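You operate a simulated robot arm through the tools that you are given. There is no shell and no other tool.

You are at the controls of a simulated robot arm. One attempt, no reset.

JOB
Set pressure and speed from the green card, then test the feeder both ways.
Fine: wire out till the white lamp lights, then back into the tip, by the green and yellow buttons; switch off after.

The check looks at the end state, three seconds after you hand in, the way a careful person would. Anything else that was tipped, shoved, dropped, spilled or broken makes it a failure.

ROBOT AND FRAMES
A 7-joint arm with a two-finger parallel gripper, fixed in place. Base frame: the origin is on the floor under the middle of its stand, x ahead of it, y to its left, z up. Lengths are in mm, angles in degrees, forces in N, time in s.
It reaches about 1479 mm from its shoulder. Its first joint turns from -166.0 to 166.0 degrees. Payload 4.4 kg.
Tool frame: the origin (TCP) lies between the finger pads and is the grasp point; the fingertips stand 23 mm ahead of it; z points along the fingers, y is the line along which they close. The gripper opens to 94 mm. The fingers are 38 mm wide and 10 mm thick; the gripper's body (54 by 96 mm) begins 39 mm behind the TCP.
Orientation is told as [roll, pitch, yaw] about the base's x, y, z axes, in that order, counted from this pose: with the fingers straight down and closing along the base's y, the tool's x points along the base's -x, its y along +y and its z along -z.

CONTROLS
- The arm moves only by the tool apply_moves. Its arguments are lists of equal length, an entry for each row: "delta_rot": the turn, a rotation vector about the tool's x, y, z in rad, a list of three; "offset": the shift along the tool's x, y, z in mm, a list of three; "jaw": the finger opening in mm, from 0 to 94. In form: {"delta_rot": [[rx, ry, rz], ...], "offset": [[dx, dy, dz], ...], "jaw": [jaw, ...]}. A call has 1 to 20 rows; each row is the pose to reach, as a shift and turn from the pose commanded when the call began, along the tool's axes at that moment. Each row takes 0.2 s and may step no farther than 50 mm and 8.6 degrees from the row before; otherwise, or with a gripper value out of range, the whole call is refused. Where a pose cannot be reached the arm comes as near as it can. A force on the tool above 40 N (or 10 N above the force at the start of the call, whichever is more), or a blocked arm, ends the call early, and 0.2 s more pass. Each finger travels about 72 mm/s and halts on what it meets, pressing with about 42 N; the grip force reading is that of the motor and also rises with nothing between the fingers. The clock runs only during rows and for 0.2 s after the last one: add rows that repeat a pose to give the fingers time. The reply holds the time, the measured pose of the TCP, the force on the tool along the base axes, the opening and the grip force, in the units named above and with some noise, with the torque about the TCP (base axes, N m) and any sound that the robot's microphone picked up, and new pictures: "views" is both (left out), scene, wrist or none.
- Cameras (640 x 400 px; columns grow to the right, rows downward): "scene" is fixed at [50.1, -650, 1450.7]; the picture's right is [0.90, -0.44, 0.00], its down [-0.11, -0.23, -0.97] and it looks along [0.42, 0.87, -0.25] (base axes); focal length 318 px, centre (320, 200). "wrist" rides on the gripper at [86, 16, -74] in the tool frame; the picture's right is [-0.18, 0.98, 0.00], its down [-0.58, -0.11, -0.81] and it looks along [-0.79, -0.15, 0.59] (tool axes); focal length 243 px, centre (320, 200). There is no depth. A picture from a camera that has moved, and an enlarged one, comes with that camera's place and axes in the base frame and with its lens.
- enlarge(camera, box): a new picture of the part [left, top, right, bottom] of that camera's present view, enlarged. No time passes.
- job_done(): hands the job in; it is judged then, once.

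Places have to be worked out from the pictures, the camera data and where the tool is seen. Open the gripper and draw the arm clear of the work before you hand the job in, unless the task says otherwise.

The tools are called after "Call:" by a JSON object that holds its "api" and its "payload". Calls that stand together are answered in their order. apply_moves: Moves the arm, as the interface text tells. Its arguments: {"type":"object","properties":{"delta_rot":{"type":"array"},"offset":{"type":"array"},"jaw":{"type":"array"},"views":{"type":"string","enum":["both","scene","wrist","none"]}},"required":["delta_rot","offset","jaw"]} The other tools are called the same way: enlarge (camera, box) takes an enlarged picture of a part of a camera's view; job_done () hands the job in.

At the start:

```text
clock: 0.0
position: [504.6, 388.7, 1184.9]
tool_rot: [0.0, 0.1, 0.0]
wrist_force: [0.0, 0.3, -0.2]
ft_torque: [-0.01, 0.03, 0.01]
gripper_width: 94.2
grasp_force: 0.1
```

scene: 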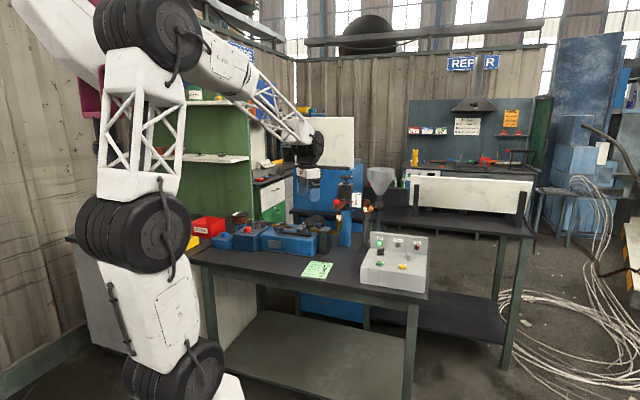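
wrist: 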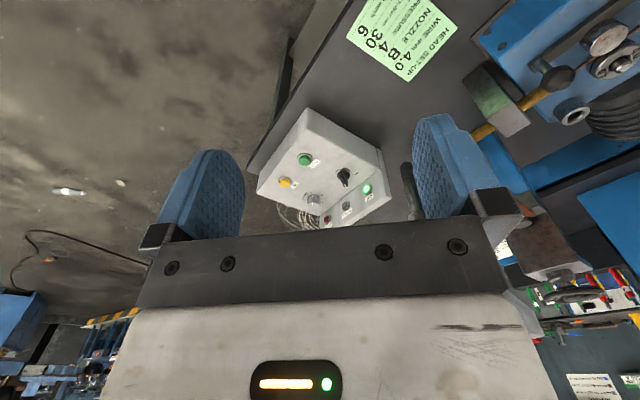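

I'll start by looking closely at the card, the control box and the feeder before moving anything.

Call:
{"api": "enlarge", "payload": {"camera": "wrist", "box": [330, 0, 490, 100]}}

Call:
{"api": "enlarge", "payload": {"camera": "wrist", "box": [240, 100, 400, 200]}}

Call:
{"api": "enlarge", "payload": {"camera": "wrist", "box": [440, 0, 640, 125]}}

Call:
{"api": "enlarge", "payload": {"camera": "scene", "box": [340, 220, 450, 290]}}

Call:
{"api": "enlarge", "payload": {"camera": "scene", "box": [200, 160, 400, 285]}}

```text
4.00 times, centred on (410, 50) of wrist
camera zoom: at [418.5, 405.1, 1258.7], right [0.18, 0.98, 0.0], down [0.58, -0.11, 0.81], along [0.79, -0.15, -0.59], focal length 970 px, centre (-40, 800)
```

zoom: 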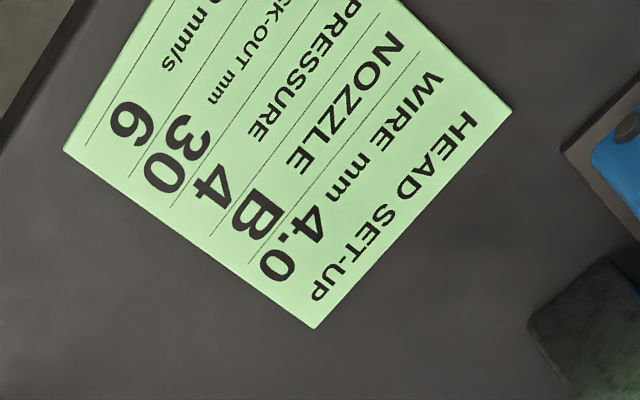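

```text
4.00 times, centred on (320, 150) of wrist
camera zoom: at [418.5, 405.1, 1258.7], right [0.18, 0.98, 0.0], down [0.58, -0.11, 0.81], along [0.79, -0.15, -0.59], focal length 970 px, centre (320, 400)
```

zoom: 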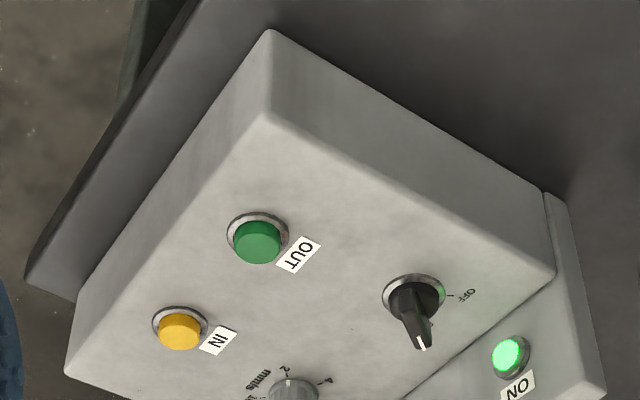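

```text
3.20 times, centred on (540, 62) of wrist
camera zoom: at [418.5, 405.1, 1258.7], right [0.18, 0.98, 0.0], down [0.58, -0.11, 0.81], along [0.79, -0.15, -0.59], focal length 776 px, centre (-384, 640)
```

zoom: 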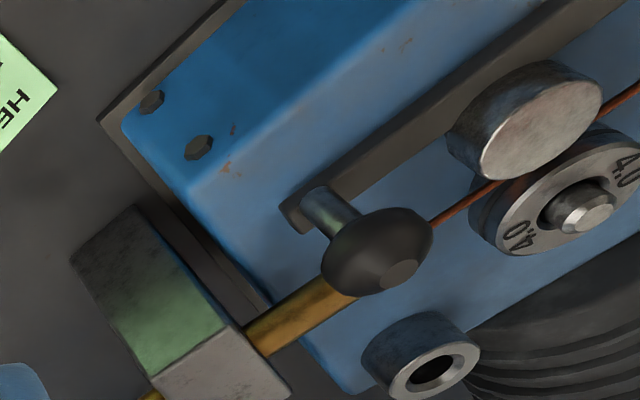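

```text
5.71 times, centred on (395, 255) of scene
camera zoom: at [50.1, -650.0, 1450.7], right [0.9, -0.44, 0.0], down [-0.11, -0.23, -0.97], along [0.42, 0.87, -0.25], focal length 1816 px, centre (-109, -114)
```

zoom: 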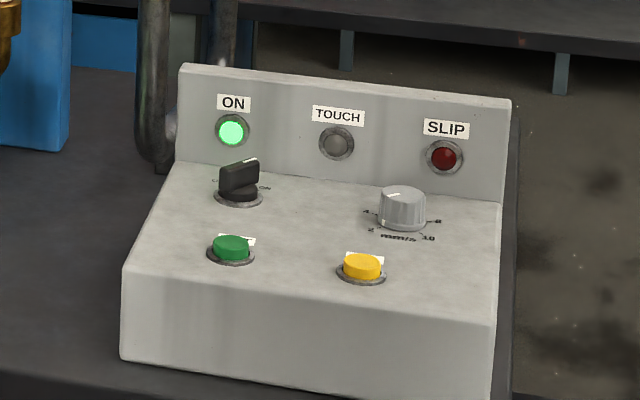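

```text
3.20 times, centred on (300, 222) of scene
camera zoom: at [50.1, -650.0, 1450.7], right [0.9, -0.44, 0.0], down [-0.11, -0.23, -0.97], along [0.42, 0.87, -0.25], focal length 1017 px, centre (384, 128)
```

zoom: 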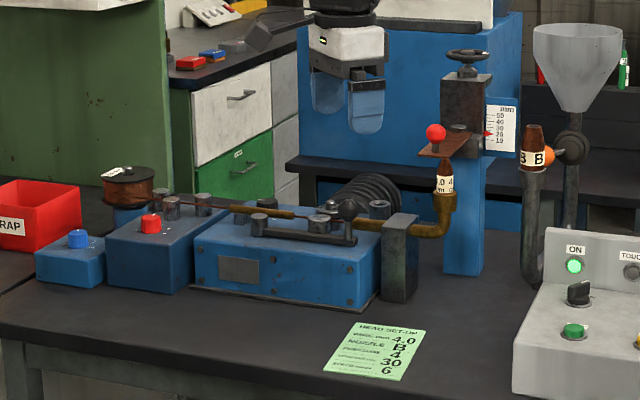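

The card reads wire 4.0, nozzle B, pressure 4, stick-out 30, speed 6. I'll zoom in on the feeder and tip to find the pressure setting.

Call:
{"api": "enlarge", "payload": {"camera": "scene", "box": [255, 190, 355, 255]}}

Call:
{"api": "enlarge", "payload": {"camera": "scene", "box": [315, 165, 405, 225]}}

Call:
{"api": "enlarge", "payload": {"camera": "scene", "box": [185, 200, 285, 265]}}

Call:
{"api": "enlarge", "payload": {"camera": "wrist", "box": [480, 100, 640, 200]}}

```text
6.15 times, centred on (305, 222) of scene
camera zoom: at [50.1, -650.0, 1450.7], right [0.9, -0.44, 0.0], down [-0.11, -0.23, -0.97], along [0.42, 0.87, -0.25], focal length 1956 px, centre (412, 62)
```

zoom: 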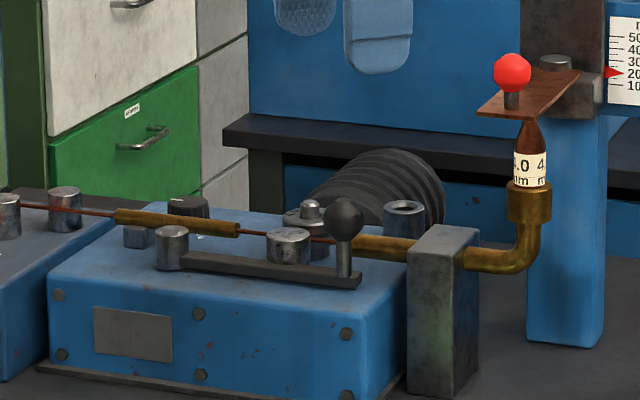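

```text
6.67 times, centred on (360, 195) of scene
camera zoom: at [50.1, -650.0, 1450.7], right [0.9, -0.44, 0.0], down [-0.11, -0.23, -0.97], along [0.42, 0.87, -0.25], focal length 2119 px, centre (53, 233)
```

zoom: 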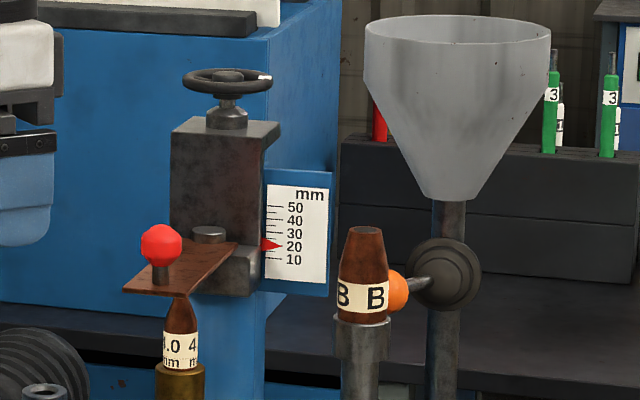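

```text
6.15 times, centred on (235, 232) of scene
camera zoom: at [50.1, -650.0, 1450.7], right [0.9, -0.44, 0.0], down [-0.11, -0.23, -0.97], along [0.42, 0.87, -0.25], focal length 1956 px, centre (843, 0)
```

zoom: 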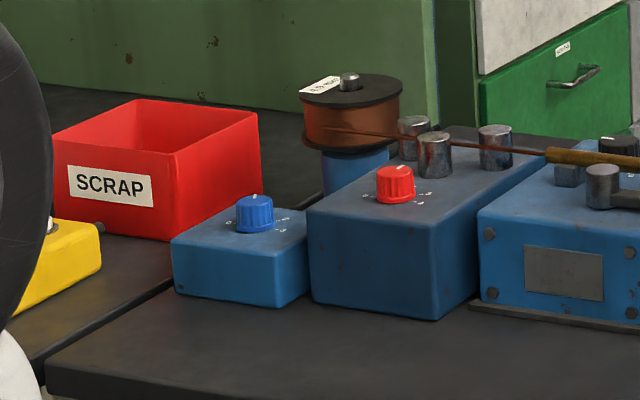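

```text
4.00 times, centred on (560, 150) of wrist
camera zoom: at [418.5, 405.1, 1258.7], right [0.18, 0.98, 0.0], down [0.58, -0.11, 0.81], along [0.79, -0.15, -0.59], focal length 970 px, centre (-640, 400)
```

zoom: 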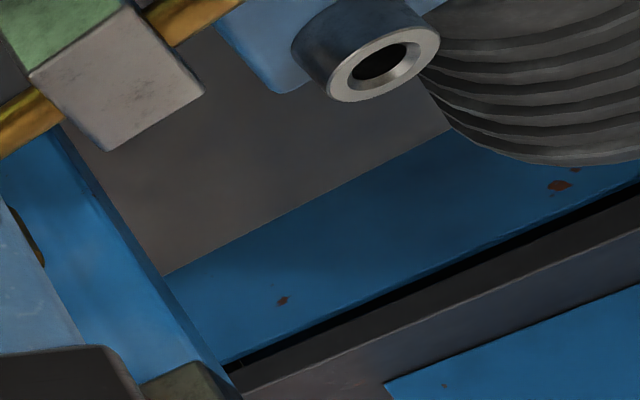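

The feeder has a black knob near the pressure arm, and separate red and blue knobs stand on the straightener and brake. The control box sits around (800, 290) with its button tops at z≈880. I'll swing the wrist camera over the feeder at a safe height to read its labels.

Call:
{"api": "apply_moves", "payload": {"delta_rot": [[0, 0, -0.131], [0, 0, -0.262], [0, 0, -0.393], [0, 0, -0.524], [0, 0, -0.654], [0, 0, -0.785], [0, 0, -0.916], [0, 0, -1.047], [0, 0, -1.178], [0, 0, -1.309], [0, 0, -1.44], [0, 0, -1.571], [0, 0, -1.571]], "offset": [[-2, 25, 0], [-4, 50, 0], [-6, 75, 0], [-8, 100, 0], [-10, 125, 0], [-12, 150, 0], [-15, 175, 0], [-17, 200, 0], [-19, 225, 0], [-21, 250, 0], [-23, 275, 0], [-25, 300, 0], [-25, 300, 0]], "jaw": [94, 94, 94, 94, 94, 94, 94, 94, 94, 94, 94, 94, 94]}}

```text
clock: 2.8
position: [529.0, 690.2, 1183.2]
tool_rot: [0.0, 0.1, 90.0]
wrist_force: [-0.1, -0.4, -0.5]
ft_torque: [0.02, 0.01, -0.01]
gripper_width: 93.8
grasp_force: 0.1
camera wrist: at [513.5, 602.4, 1257.9], right [-0.98, 0.18, 0.0], down [0.11, 0.58, 0.81], along [0.15, 0.79, -0.59], focal length 243 px, centre (320, 200)
```

scene: 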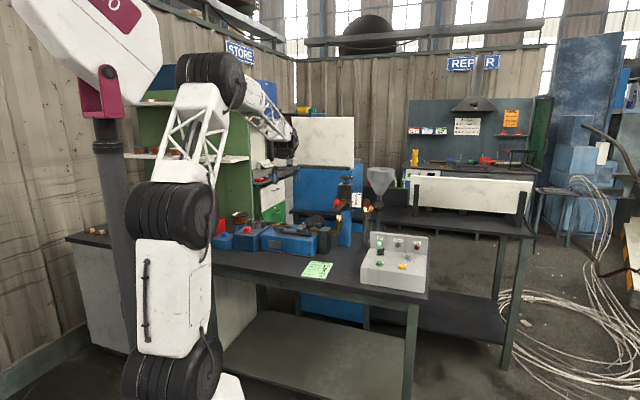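
wrist: 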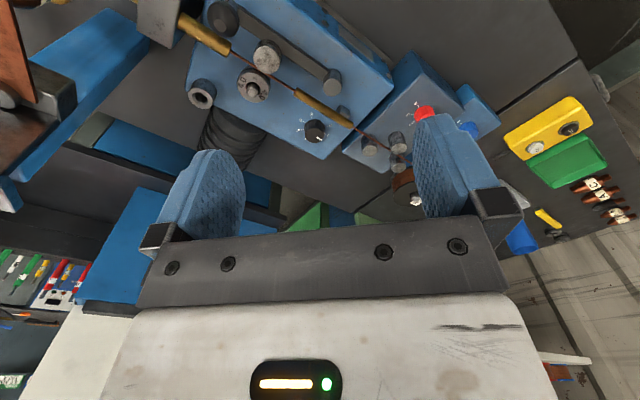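

The wrist camera now looks down on the feeder and straightener, so I'll zoom in on the knobs.

Call:
{"api": "enlarge", "payload": {"camera": "wrist", "box": [275, 95, 355, 145]}}

Call:
{"api": "enlarge", "payload": {"camera": "wrist", "box": [180, 0, 400, 137]}}

Call:
{"api": "enlarge", "payload": {"camera": "wrist", "box": [360, 60, 500, 147]}}

Call:
{"api": "enlarge", "payload": {"camera": "scene", "box": [270, 210, 310, 235]}}

```text
8.00 times, centred on (315, 120) of wrist
camera zoom: at [513.5, 602.4, 1257.9], right [-0.98, 0.18, 0.0], down [0.11, 0.58, 0.81], along [0.15, 0.79, -0.59], focal length 1941 px, centre (360, 840)
```

zoom: 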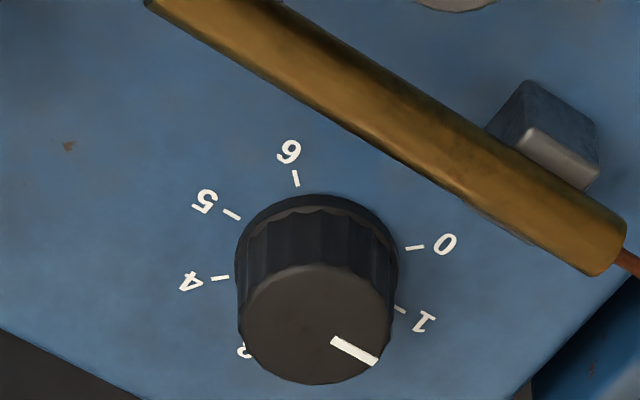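

```text
2.91 times, centred on (290, 68) of wrist
camera zoom: at [513.5, 602.4, 1257.9], right [-0.98, 0.18, 0.0], down [0.11, 0.58, 0.81], along [0.15, 0.79, -0.59], focal length 706 px, centre (407, 582)
```

zoom: 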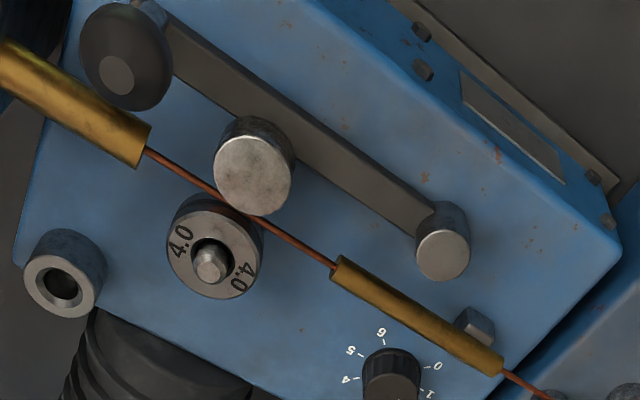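

```text
4.57 times, centred on (430, 104) of wrist
camera zoom: at [513.5, 602.4, 1257.9], right [-0.98, 0.18, 0.0], down [0.11, 0.58, 0.81], along [0.15, 0.79, -0.59], focal length 1109 px, centre (-183, 641)
```

zoom: 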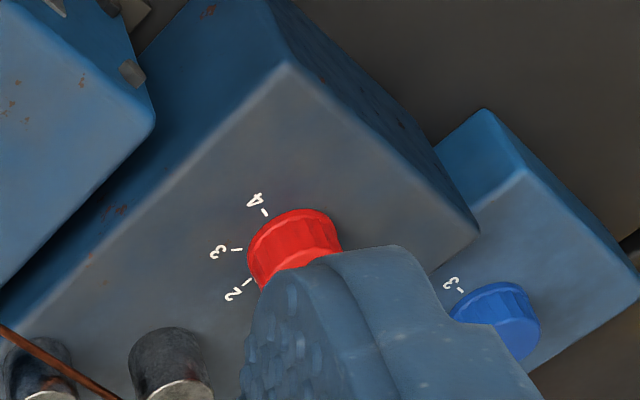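

```text
16.00 times, centred on (290, 222) of scene
camera zoom: at [50.1, -650.0, 1450.7], right [0.9, -0.44, 0.0], down [-0.11, -0.23, -0.97], along [0.42, 0.87, -0.25], focal length 5086 px, centre (800, -160)
```

zoom: 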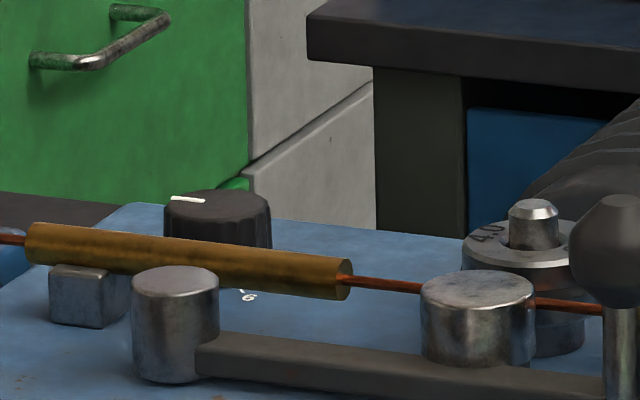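

The black knob by the pressure arm has a 0–6 scale and points to about 1.5, so it looks like the pressure setting. I'll move the camera closer to check its label, get its height and see the clearances.

Call:
{"api": "apply_moves", "payload": {"delta_rot": [[0, 0, 0], [0, 0, 0], [0, 0, 0], [0, 0, 0], [0, 0, 0]], "offset": [[-24, -5, 30], [-48, -10, 60], [-72, -15, 90], [-97, -22, 120], [-97, -22, 120]], "jaw": [94, 94, 94, 94, 94], "views": "both"}}

```text
clock: 4.0
position: [552.2, 786.7, 1064.1]
tool_rot: [-0.1, 0.0, 90.0]
wrist_force: [0.1, -0.4, 0.3]
ft_torque: [-0.02, -0.01, -0.03]
gripper_width: 93.8
grasp_force: 0.2
camera wrist: at [536.2, 700.5, 1138.1], right [-0.98, 0.18, 0.0], down [0.11, 0.58, 0.81], along [0.15, 0.79, -0.59], focal length 243 px, centre (320, 200)
```

scene: 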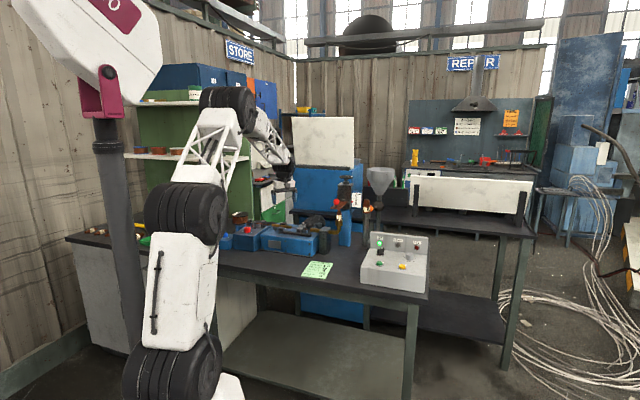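
wrist: 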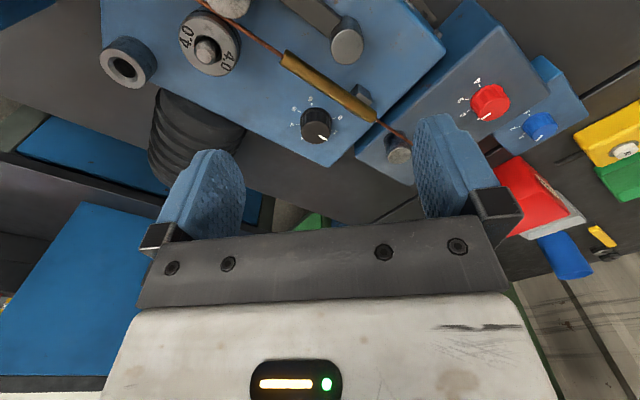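

Call:
{"api": "enlarge", "payload": {"camera": "wrist", "box": [265, 85, 361, 145]}}

Call:
{"api": "enlarge", "payload": {"camera": "wrist", "box": [440, 60, 568, 140]}}

Call:
{"api": "enlarge", "payload": {"camera": "wrist", "box": [90, 0, 410, 200]}}

```text
6.67 times, centred on (313, 115) of wrist
camera zoom: at [536.2, 700.5, 1138.1], right [-0.98, 0.18, 0.0], down [0.11, 0.58, 0.81], along [0.15, 0.79, -0.59], focal length 1618 px, centre (367, 767)
```

zoom: 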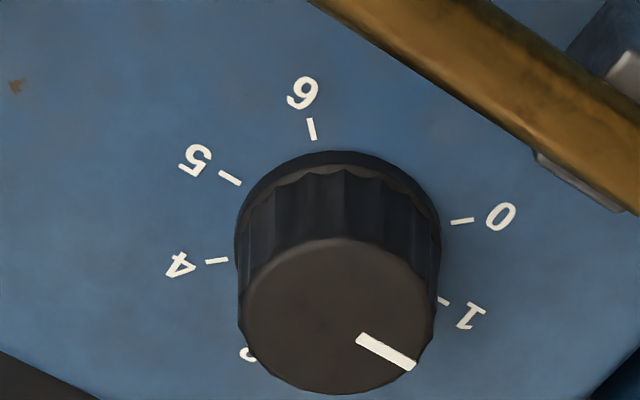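

```text
5.00 times, centred on (504, 100) of wrist
camera zoom: at [536.2, 700.5, 1138.1], right [-0.98, 0.18, 0.0], down [0.11, 0.58, 0.81], along [0.15, 0.79, -0.59], focal length 1213 px, centre (-600, 700)
```

zoom: 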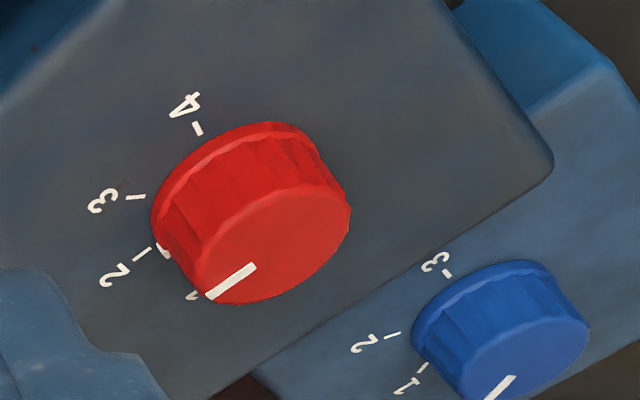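

```text
2.00 times, centred on (250, 100) of wrist
camera zoom: at [536.2, 700.5, 1138.1], right [-0.98, 0.18, 0.0], down [0.11, 0.58, 0.81], along [0.15, 0.79, -0.59], focal length 485 px, centre (460, 400)
```

zoom: 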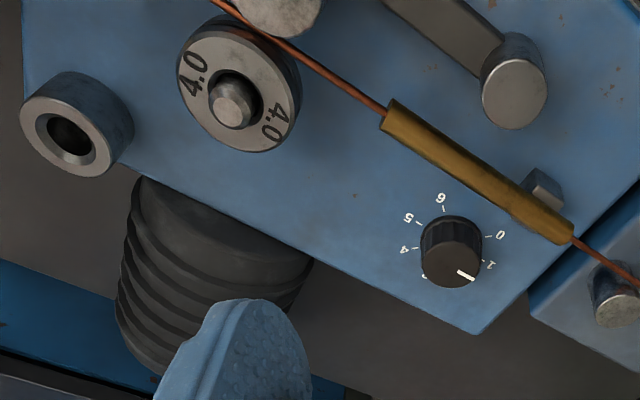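

The black knob's ticks are about 45° apart and it points at 1, so reaching 4 needs about 135° clockwise. I estimate its top centre at (574, 880, 908) and the plate at z≈884. I'll hover 90 mm above it with the fingers closing parallel to the brass tube and check the alignment.

Call:
{"api": "apply_moves", "payload": {"delta_rot": [[0, 0, 0.131], [0, 0, 0.262], [0, 0, 0.393], [0, 0, 0.524], [0, 0, 0.654], [0, 0, 0.785], [0, 0, 0.785]], "offset": [[-15, -4, 10], [-31, -7, 21], [-46, -11, 32], [-62, -15, 43], [-77, -18, 54], [-93, -22, 64], [-93, -22, 64]], "jaw": [80, 80, 80, 80, 80, 80, 80], "views": "both"}}

```text
clock: 5.6
position: [574.3, 879.3, 1001.5]
tool_rot: [0.0, 0.0, 45.0]
wrist_force: [0.4, 0.7, 0.6]
ft_torque: [-0.02, -0.01, -0.02]
gripper_width: 80.1
grasp_force: 0.0
camera wrist: at [501.0, 829.4, 1074.8], right [-0.56, 0.83, 0.0], down [0.49, 0.33, 0.81], along [0.67, 0.46, -0.59], focal length 243 px, centre (320, 200)
```

scene: 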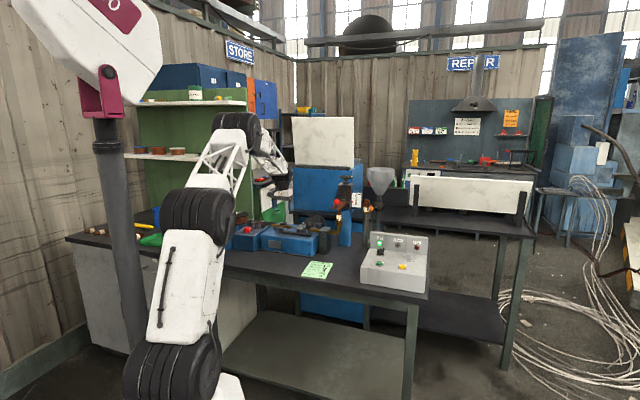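
wrist: 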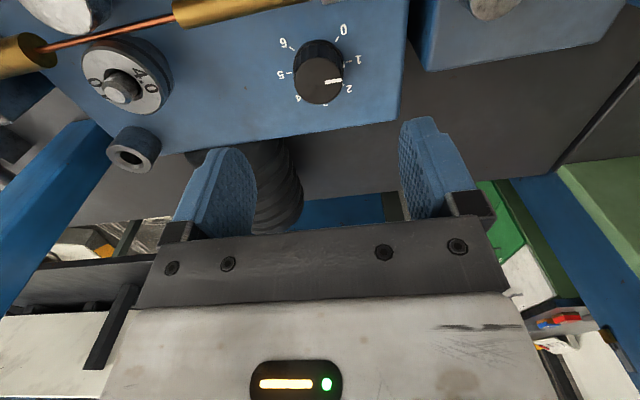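

Call:
{"api": "enlarge", "payload": {"camera": "wrist", "box": [256, 10, 384, 130]}}

Call:
{"api": "enlarge", "payload": {"camera": "wrist", "box": [0, 0, 240, 150]}}

Call:
{"api": "enlarge", "payload": {"camera": "scene", "box": [225, 120, 345, 255]}}

```text
3.33 times, centred on (320, 70) of wrist
camera zoom: at [501.0, 829.4, 1074.8], right [-0.56, 0.83, 0.0], down [0.49, 0.33, 0.81], along [0.67, 0.46, -0.59], focal length 809 px, centre (320, 633)
```

zoom: 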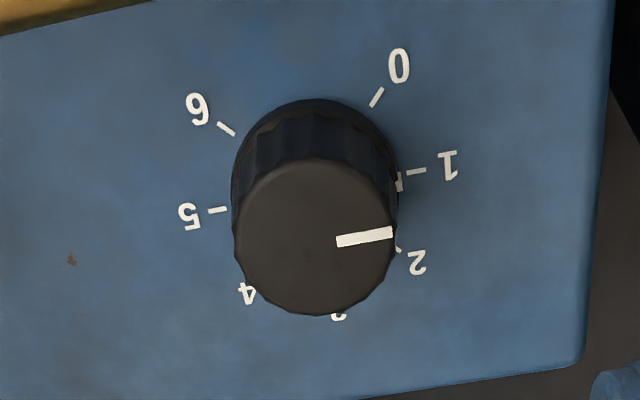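

```text
2.67 times, centred on (120, 75) of wrist
camera zoom: at [501.0, 829.4, 1074.8], right [-0.56, 0.83, 0.0], down [0.49, 0.33, 0.81], along [0.67, 0.46, -0.59], focal length 647 px, centre (853, 533)
```

zoom: 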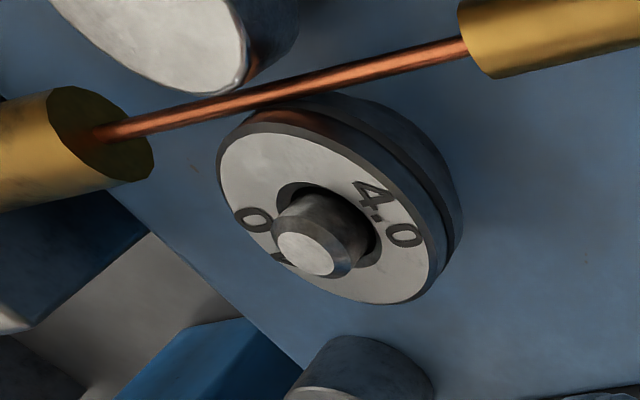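

```text
2.96 times, centred on (285, 188) of scene
camera zoom: at [50.1, -650.0, 1450.7], right [0.9, -0.44, 0.0], down [-0.11, -0.23, -0.97], along [0.42, 0.87, -0.25], focal length 942 px, centre (424, 237)
```

zoom: 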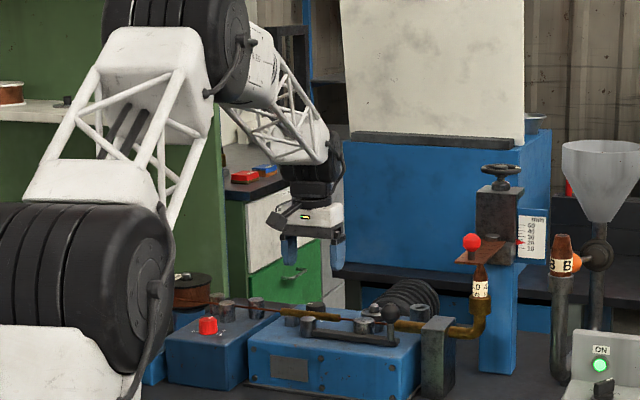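

The knob sits where I expected, at about (574.5, 879, 907.5). Next I'll narrow the fingers to 60 mm and go straight down to TCP z≈913, which leaves about 5 mm above the plate.

Call:
{"api": "apply_moves", "payload": {"delta_rot": [[0, 0, 0], [0, 0, 0], [0, 0, 0], [0, 0, 0], [0, 0, 0], [0, 0, 0]], "offset": [[0, 0, 0], [0, 0, 25], [0, 0, 50], [0, 0, 70], [0, 0, 88], [0, 0, 88]], "jaw": [60, 60, 60, 60, 60, 60], "views": "both"}}

```text
clock: 7.0
position: [572.5, 880.2, 912.0]
tool_rot: [0.0, 0.0, 45.1]
wrist_force: [0.6, -0.4, 0.5]
ft_torque: [-0.02, 0.02, -0.02]
gripper_width: 59.7
grasp_force: 0.0
camera wrist: at [500.1, 829.8, 986.7], right [-0.57, 0.82, 0.0], down [0.49, 0.33, 0.81], along [0.67, 0.46, -0.59], focal length 243 px, centre (320, 200)
```

scene: 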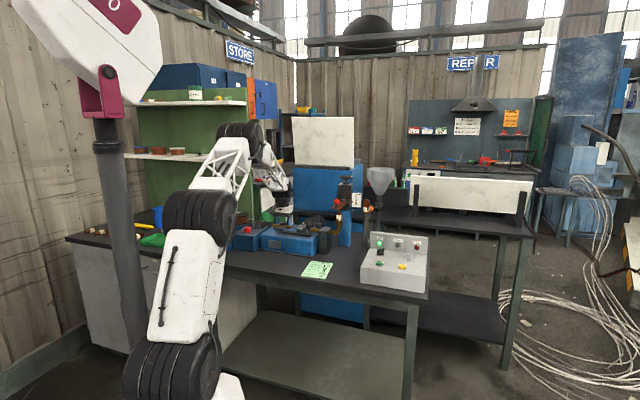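
wrist: 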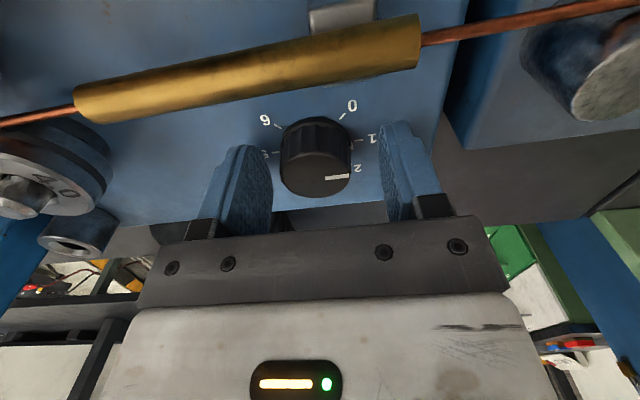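

The knob is centred between the fingers to within about 2 mm. I'll shift 2 mm and close on it.

Call:
{"api": "apply_moves", "payload": {"delta_rot": [[0, 0, 0], [0, 0, 0], [0, 0, 0], [0, 0, 0]], "offset": [[0, -2, 0], [0, -2, 0], [0, -2, 0], [0, -2, 0]], "jaw": [60, 44, 30, 30], "views": "wrist"}}

```text
clock: 8.0
position: [574.2, 879.7, 911.9]
tool_rot: [-0.1, 0.0, 45.1]
wrist_force: [-1.5, 2.8, -1.5]
ft_torque: [0.12, 0.04, -0.02]
gripper_width: 37.2
grasp_force: 44.8
camera wrist: at [501.8, 828.2, 986.4], right [-0.57, 0.82, 0.0], down [0.49, 0.33, 0.81], along [0.66, 0.46, -0.59], focal length 243 px, centre (320, 200)
```

wrist: 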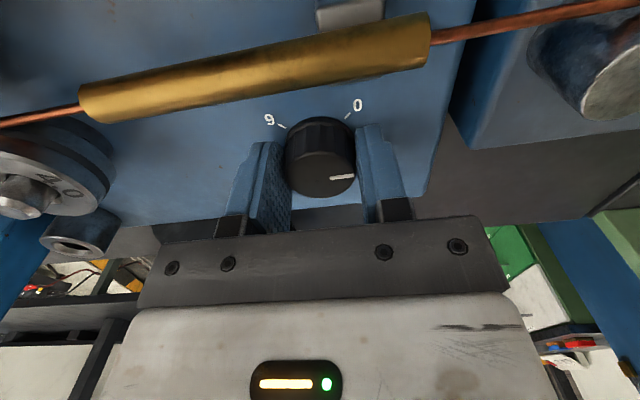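

The grip is firm on the knob (37 mm, low side load). I'll turn it the first 70° clockwise and check the response.

Call:
{"api": "apply_moves", "payload": {"delta_rot": [[0, 0, 0.122], [0, 0, 0.244], [0, 0, 0.366], [0, 0, 0.488], [0, 0, 0.61], [0, 0, 0.732], [0, 0, 0.854], [0, 0, 0.976], [0, 0, 1.098], [0, 0, 1.222], [0, 0, 1.222]], "offset": [[0, 0, 0], [0, 0, 0], [0, 0, 0], [0, 0, 0], [0, 0, 0], [0, 0, 0], [0, 0, 0], [0, 0, 0], [0, 0, 0], [0, 0, 0], [0, 0, 0]], "jaw": [30, 30, 30, 30, 30, 30, 30, 30, 30, 30, 30], "views": "both"}}

```text
clock: 9.9
position: [572.9, 877.8, 912.5]
tool_rot: [0.1, 0.1, -12.9]
wrist_force: [-3.0, 9.3, -5.1]
ft_torque: [0.39, -0.01, 0.02]
gripper_width: 37.4
grasp_force: 45.3
stopped in row 9: the force on the tool passed its limit at 41 N (the readings are from after the stop); the commanded pose is now the measured one
camera wrist: at [493.5, 913.7, 986.5], right [0.4, 0.92, 0.0], down [0.54, -0.24, 0.81], along [0.74, -0.32, -0.59], focal length 243 px, centre (320, 200)
```

scene: 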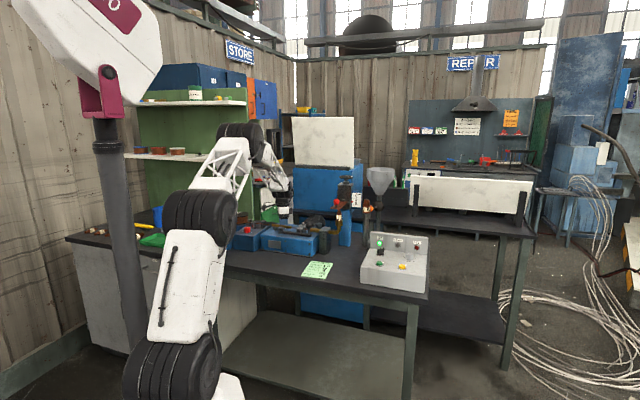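
wrist: 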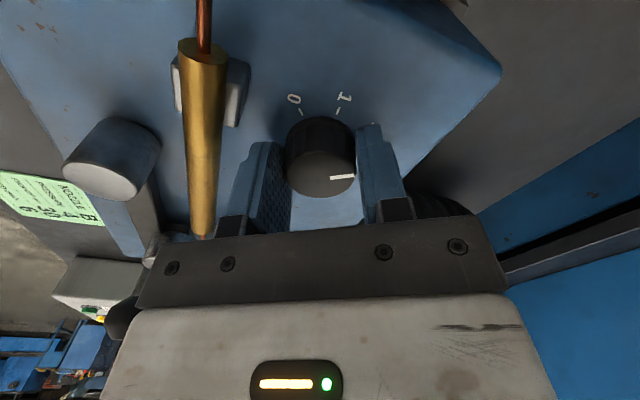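

The turn stopped early on a force limit after about 58°. I'll zoom in to see whether a finger is close to the brass tube.

Call:
{"api": "enlarge", "payload": {"camera": "wrist", "box": [140, 90, 300, 250]}}

Call:
{"api": "enlarge", "payload": {"camera": "scene", "box": [245, 180, 345, 260]}}

Call:
{"api": "enlarge", "payload": {"camera": "wrist", "box": [260, 80, 420, 220]}}

```text
2.50 times, centred on (220, 170) of wrist
camera zoom: at [493.5, 913.7, 986.5], right [0.4, 0.92, 0.0], down [0.54, -0.24, 0.81], along [0.74, -0.32, -0.59], focal length 606 px, centre (570, 275)
```

zoom: 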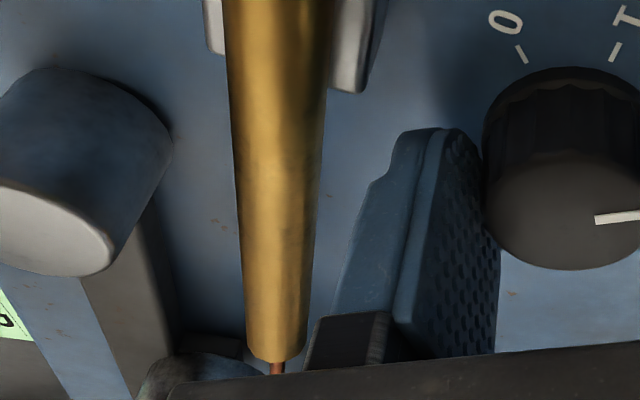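

```text
5.00 times, centred on (295, 220) of scene
camera zoom: at [50.1, -650.0, 1450.7], right [0.9, -0.44, 0.0], down [-0.11, -0.23, -0.97], along [0.42, 0.87, -0.25], focal length 1589 px, centre (445, 100)
```

zoom: 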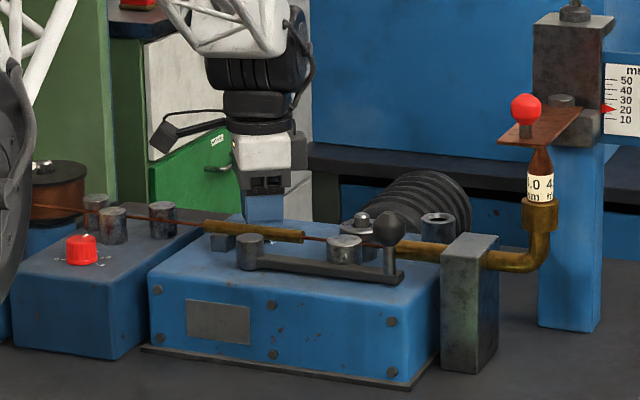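

```text
2.86 times, centred on (340, 150) of wrist
camera zoom: at [493.5, 913.7, 986.5], right [0.4, 0.92, 0.0], down [0.54, -0.24, 0.81], along [0.74, -0.32, -0.59], focal length 693 px, centre (263, 343)
```

zoom: 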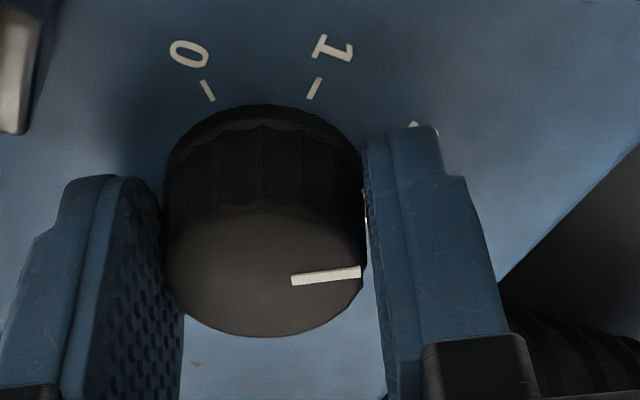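

The knob is turning with the fingers and nothing touches the tube: its near edge is about 46 mm from the knob axis and the fingers only sweep about 34 mm. So the force is side load from a small off-centre error. I'll open the jaws, re-check centring and grip again.

Call:
{"api": "apply_moves", "payload": {"delta_rot": [[0, 0, 0], [0, 0, 0], [0, 0, 0]], "offset": [[0, 0, 0], [0, 0, 0], [0, 0, 0]], "jaw": [48, 48, 48], "views": "wrist"}}

Call:
{"api": "enlarge", "payload": {"camera": "wrist", "box": [260, 80, 420, 220]}}

```text
clock: 10.7
position: [575.3, 879.5, 912.8]
tool_rot: [-0.1, 0.0, -13.0]
wrist_force: [-0.4, 0.0, 0.9]
ft_torque: [-0.01, 0.0, 0.03]
gripper_width: 47.9
grasp_force: 0.0
camera wrist: at [493.8, 913.4, 986.7], right [0.4, 0.92, 0.0], down [0.54, -0.24, 0.81], along [0.74, -0.32, -0.59], focal length 243 px, centre (320, 200)
```

wrist: 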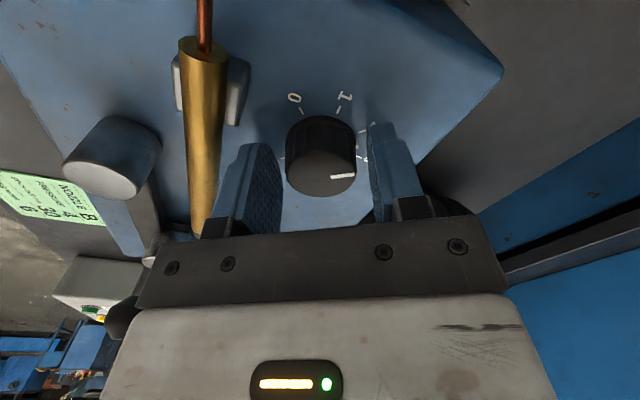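

```text
2.86 times, centred on (340, 150) of wrist
camera zoom: at [493.8, 913.4, 986.7], right [0.4, 0.92, 0.0], down [0.54, -0.24, 0.81], along [0.74, -0.32, -0.59], focal length 693 px, centre (263, 343)
```

zoom: 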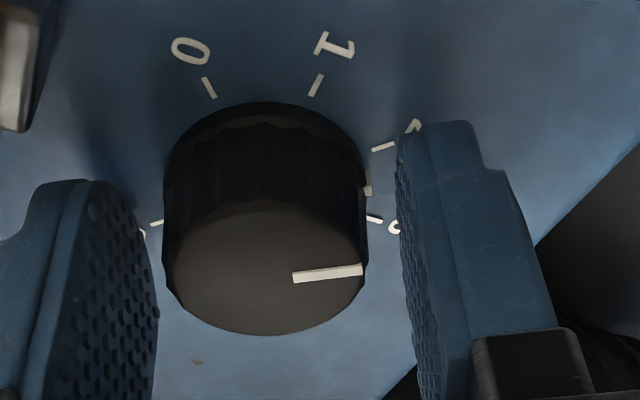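

The knob is centred and now reads between 2 and 3. I'll regrip and turn another 40°.

Call:
{"api": "apply_moves", "payload": {"delta_rot": [[0, 0, 0], [0, 0, 0], [0, 0, 0.1], [0, 0, 0.2], [0, 0, 0.3], [0, 0, 0.4], [0, 0, 0.5], [0, 0, 0.6], [0, 0, 0.7], [0, 0, 0.7]], "offset": [[0, 0, 0], [0, 0, 0], [0, 0, 0], [0, 0, 0], [0, 0, 0], [0, 0, 0], [0, 0, 0], [0, 0, 0], [0, 0, 0], [0, 0, 0]], "jaw": [34, 34, 34, 34, 34, 34, 34, 34, 34, 34], "views": "wrist"}}

```text
clock: 12.9
position: [574.7, 879.9, 911.7]
tool_rot: [0.0, 0.0, -53.2]
wrist_force: [14.1, 32.6, -7.7]
ft_torque: [0.87, -0.24, 0.0]
gripper_width: 37.2
grasp_force: 45.1
camera wrist: at [535.7, 957.5, 986.7], right [0.9, 0.44, 0.0], down [0.26, -0.53, 0.81], along [0.36, -0.72, -0.59], focal length 243 px, centre (320, 200)
```

wrist: 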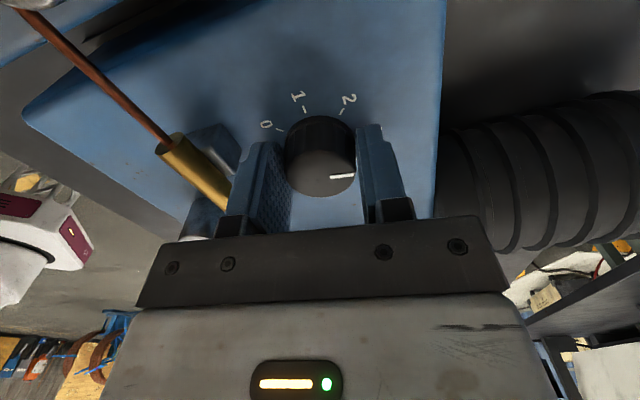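

The side load is up to 35 N at about 40° into this turn. I'll zoom in on the gap between the left finger and the tube before going on.

Call:
{"api": "enlarge", "payload": {"camera": "wrist", "box": [140, 110, 300, 250]}}

Call:
{"api": "enlarge", "payload": {"camera": "wrist", "box": [260, 80, 420, 220]}}

Call:
{"api": "enlarge", "payload": {"camera": "scene", "box": [255, 175, 335, 245]}}

```text
2.86 times, centred on (220, 180) of wrist
camera zoom: at [535.7, 957.5, 986.7], right [0.9, 0.44, 0.0], down [0.26, -0.53, 0.81], along [0.36, -0.72, -0.59], focal length 693 px, centre (606, 257)
```

zoom: 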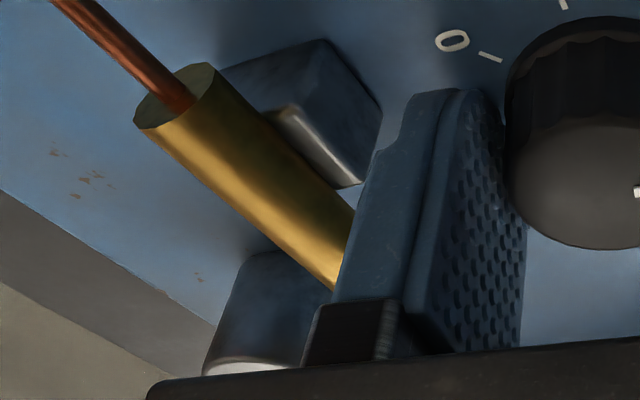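

```text
2.86 times, centred on (340, 150) of wrist
camera zoom: at [535.7, 957.5, 986.7], right [0.9, 0.44, 0.0], down [0.26, -0.53, 0.81], along [0.36, -0.72, -0.59], focal length 693 px, centre (263, 343)
```

zoom: 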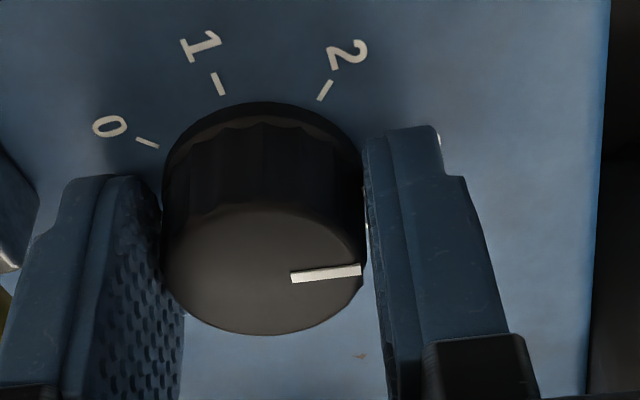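

```text
5.71 times, centred on (295, 210) of scene
camera zoom: at [50.1, -650.0, 1450.7], right [0.9, -0.44, 0.0], down [-0.11, -0.23, -0.97], along [0.42, 0.87, -0.25], focal length 1816 px, centre (463, 143)
```

zoom: 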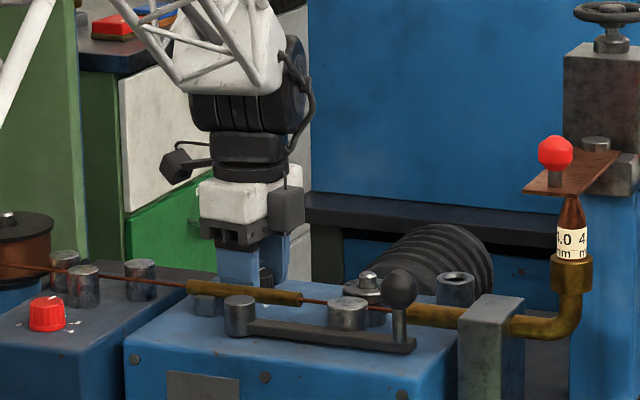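

The finger has room to the tube, so the load comes from the knob axis being slightly off the TCP. I'll open here and measure the offset from the picture.

Call:
{"api": "apply_moves", "payload": {"delta_rot": [[0, 0, 0], [0, 0, 0], [0, 0, 0]], "offset": [[0, 0, 0], [0, 0, 0], [0, 0, 0]], "jaw": [48, 48, 48], "views": "wrist"}}

Call:
{"api": "enlarge", "payload": {"camera": "wrist", "box": [260, 80, 420, 220]}}

Call:
{"api": "enlarge", "payload": {"camera": "wrist", "box": [120, 110, 280, 250]}}

```text
clock: 13.7
position: [575.4, 878.9, 912.2]
tool_rot: [-0.1, 0.0, -53.1]
wrist_force: [-0.4, 0.4, 0.3]
ft_torque: [-0.01, 0.04, -0.02]
gripper_width: 48.0
grasp_force: 0.0
camera wrist: at [535.6, 957.0, 986.9], right [0.9, 0.44, 0.0], down [0.26, -0.53, 0.81], along [0.36, -0.72, -0.59], focal length 243 px, centre (320, 200)
```

wrist: 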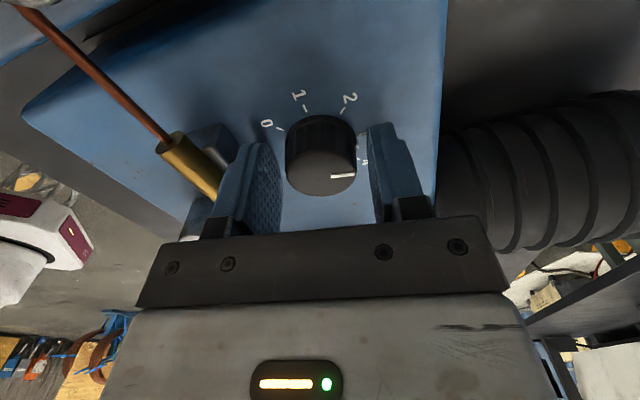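

```text
2.86 times, centred on (340, 150) of wrist
camera zoom: at [535.6, 957.0, 986.9], right [0.9, 0.44, 0.0], down [0.26, -0.53, 0.81], along [0.36, -0.72, -0.59], focal length 693 px, centre (263, 343)
```

zoom: 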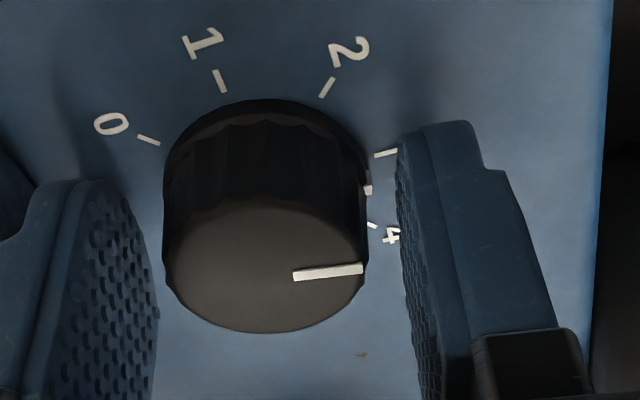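

```text
2.86 times, centred on (200, 180) of wrist
camera zoom: at [535.6, 957.0, 986.9], right [0.9, 0.44, 0.0], down [0.26, -0.53, 0.81], along [0.36, -0.72, -0.59], focal length 693 px, centre (663, 257)
```

zoom: 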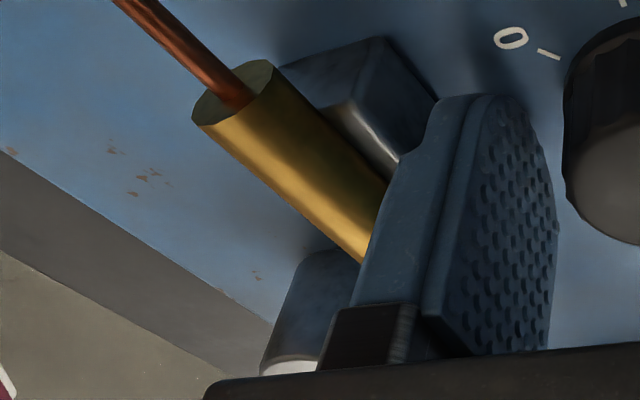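

Opening shows the knob only about 0.5 mm off-centre, and the arm is stiff. I'll correct that, regrip and turn the remaining 37° to bring the pointer to 4.

Call:
{"api": "apply_moves", "payload": {"delta_rot": [[0, 0, 0], [0, 0, 0], [0, 0, 0], [0, 0, 0.11], [0, 0, 0.22], [0, 0, 0.33], [0, 0, 0.44], [0, 0, 0.55], [0, 0, 0.642], [0, 0, 0.642]], "offset": [[-0.3, 0.5, 0], [-0.3, 0.5, 0], [-0.3, 0.5, 0], [-0.3, 0.5, 0], [-0.3, 0.5, 0], [-0.3, 0.5, 0], [-0.3, 0.5, 0], [-0.3, 0.5, 0], [-0.3, 0.5, 0], [-0.3, 0.5, 0]], "jaw": [48, 34, 34, 34, 34, 34, 34, 34, 34, 34], "views": "wrist"}}

```text
clock: 15.9
position: [574.0, 879.7, 913.1]
tool_rot: [0.0, -0.1, -90.0]
wrist_force: [-8.3, -1.5, 5.5]
ft_torque: [-0.08, 0.21, 0.01]
gripper_width: 37.3
grasp_force: 45.4
camera wrist: at [591.0, 964.7, 987.0], right [0.98, -0.18, 0.0], down [-0.11, -0.58, 0.81], along [-0.15, -0.79, -0.59], focal length 243 px, centre (320, 200)
```

wrist: 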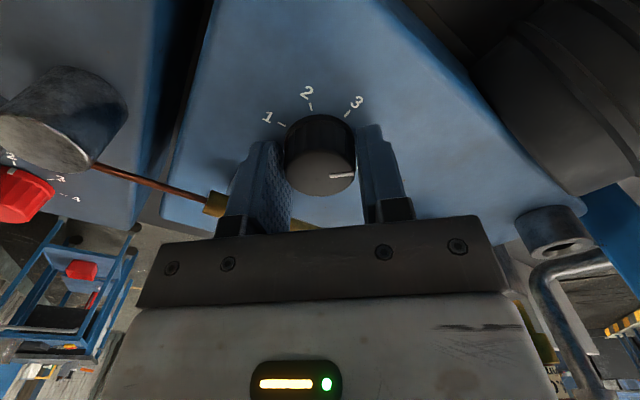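

The turn finished at −90° with light loads. I'll open and lift straight up to read the setting.

Call:
{"api": "apply_moves", "payload": {"delta_rot": [[0, 0, 0], [0, 0, 0], [0, 0, 0], [0, 0, 0], [0, 0, 0], [0, 0, 0]], "offset": [[0, 0, 0], [0, 0, 0], [0, 0, -20], [0, 0, -50], [0, 0, -90], [0, 0, -90]], "jaw": [54, 54, 54, 54, 54, 54], "views": "both"}}

Call:
{"api": "enlarge", "payload": {"camera": "wrist", "box": [256, 10, 384, 130]}}

```text
clock: 17.3
position: [576.9, 879.8, 1001.6]
tool_rot: [0.0, 0.0, -90.0]
wrist_force: [0.5, 0.1, 0.2]
ft_torque: [0.03, 0.01, 0.01]
gripper_width: 53.8
grasp_force: 0.1
camera wrist: at [593.1, 965.8, 1076.2], right [0.98, -0.18, 0.0], down [-0.11, -0.58, 0.81], along [-0.15, -0.79, -0.59], focal length 243 px, centre (320, 200)
```

scene: 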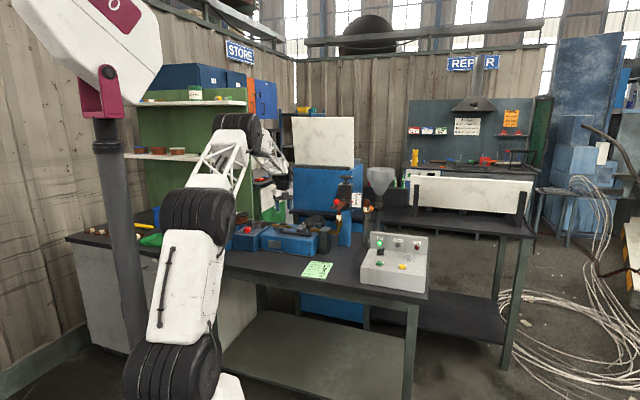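
wrist: 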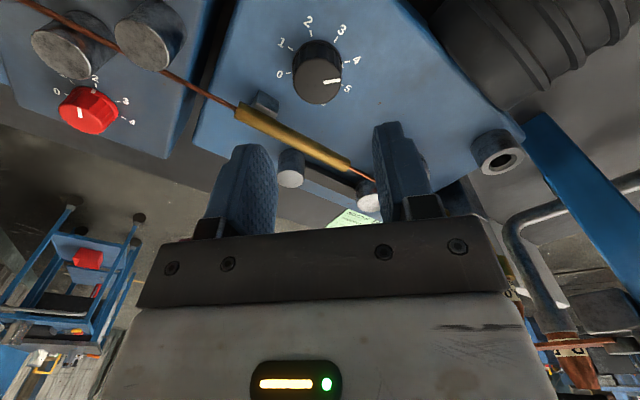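

```text
3.33 times, centred on (320, 70) of wrist
camera zoom: at [593.1, 965.8, 1076.2], right [0.98, -0.18, 0.0], down [-0.11, -0.58, 0.81], along [-0.15, -0.79, -0.59], focal length 809 px, centre (320, 633)
```

zoom: 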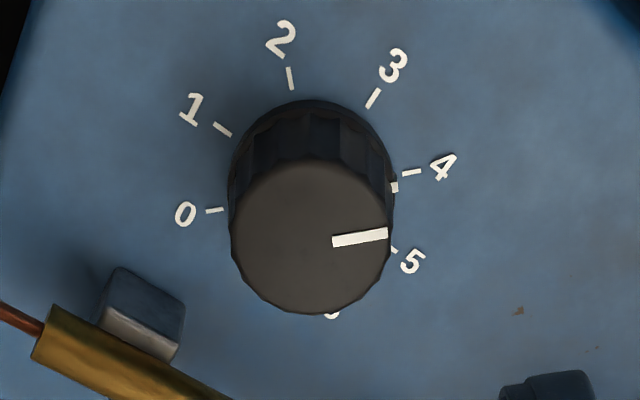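

Call:
{"api": "enlarge", "payload": {"camera": "wrist", "box": [296, 45, 352, 90]}}

Call:
{"api": "enlarge", "payload": {"camera": "scene", "box": [270, 205, 310, 235]}}

```text
8.89 times, centred on (324, 68) of wrist
camera zoom: at [593.1, 965.8, 1076.2], right [0.98, -0.18, 0.0], down [-0.11, -0.58, 0.81], along [-0.15, -0.79, -0.59], focal length 2157 px, centre (284, 1378)
```

zoom: 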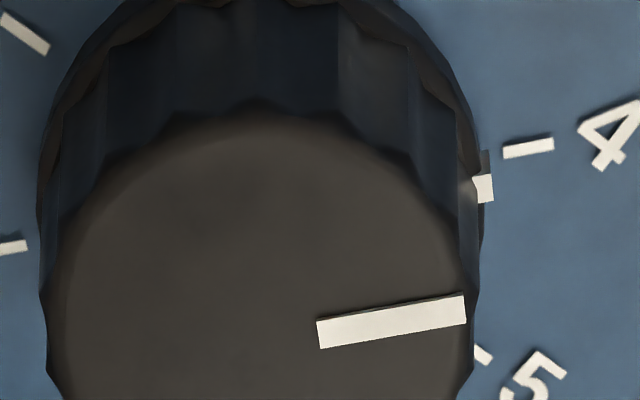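

```text
13.33 times, centred on (290, 220) of scene
camera zoom: at [50.1, -650.0, 1450.7], right [0.9, -0.44, 0.0], down [-0.11, -0.23, -0.97], along [0.42, 0.87, -0.25], focal length 4238 px, centre (720, -67)
```

zoom: 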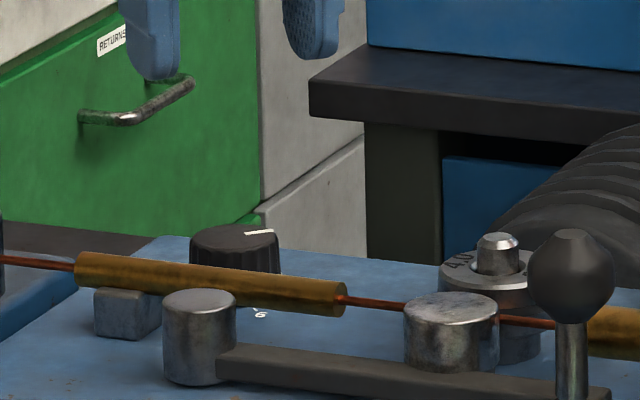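

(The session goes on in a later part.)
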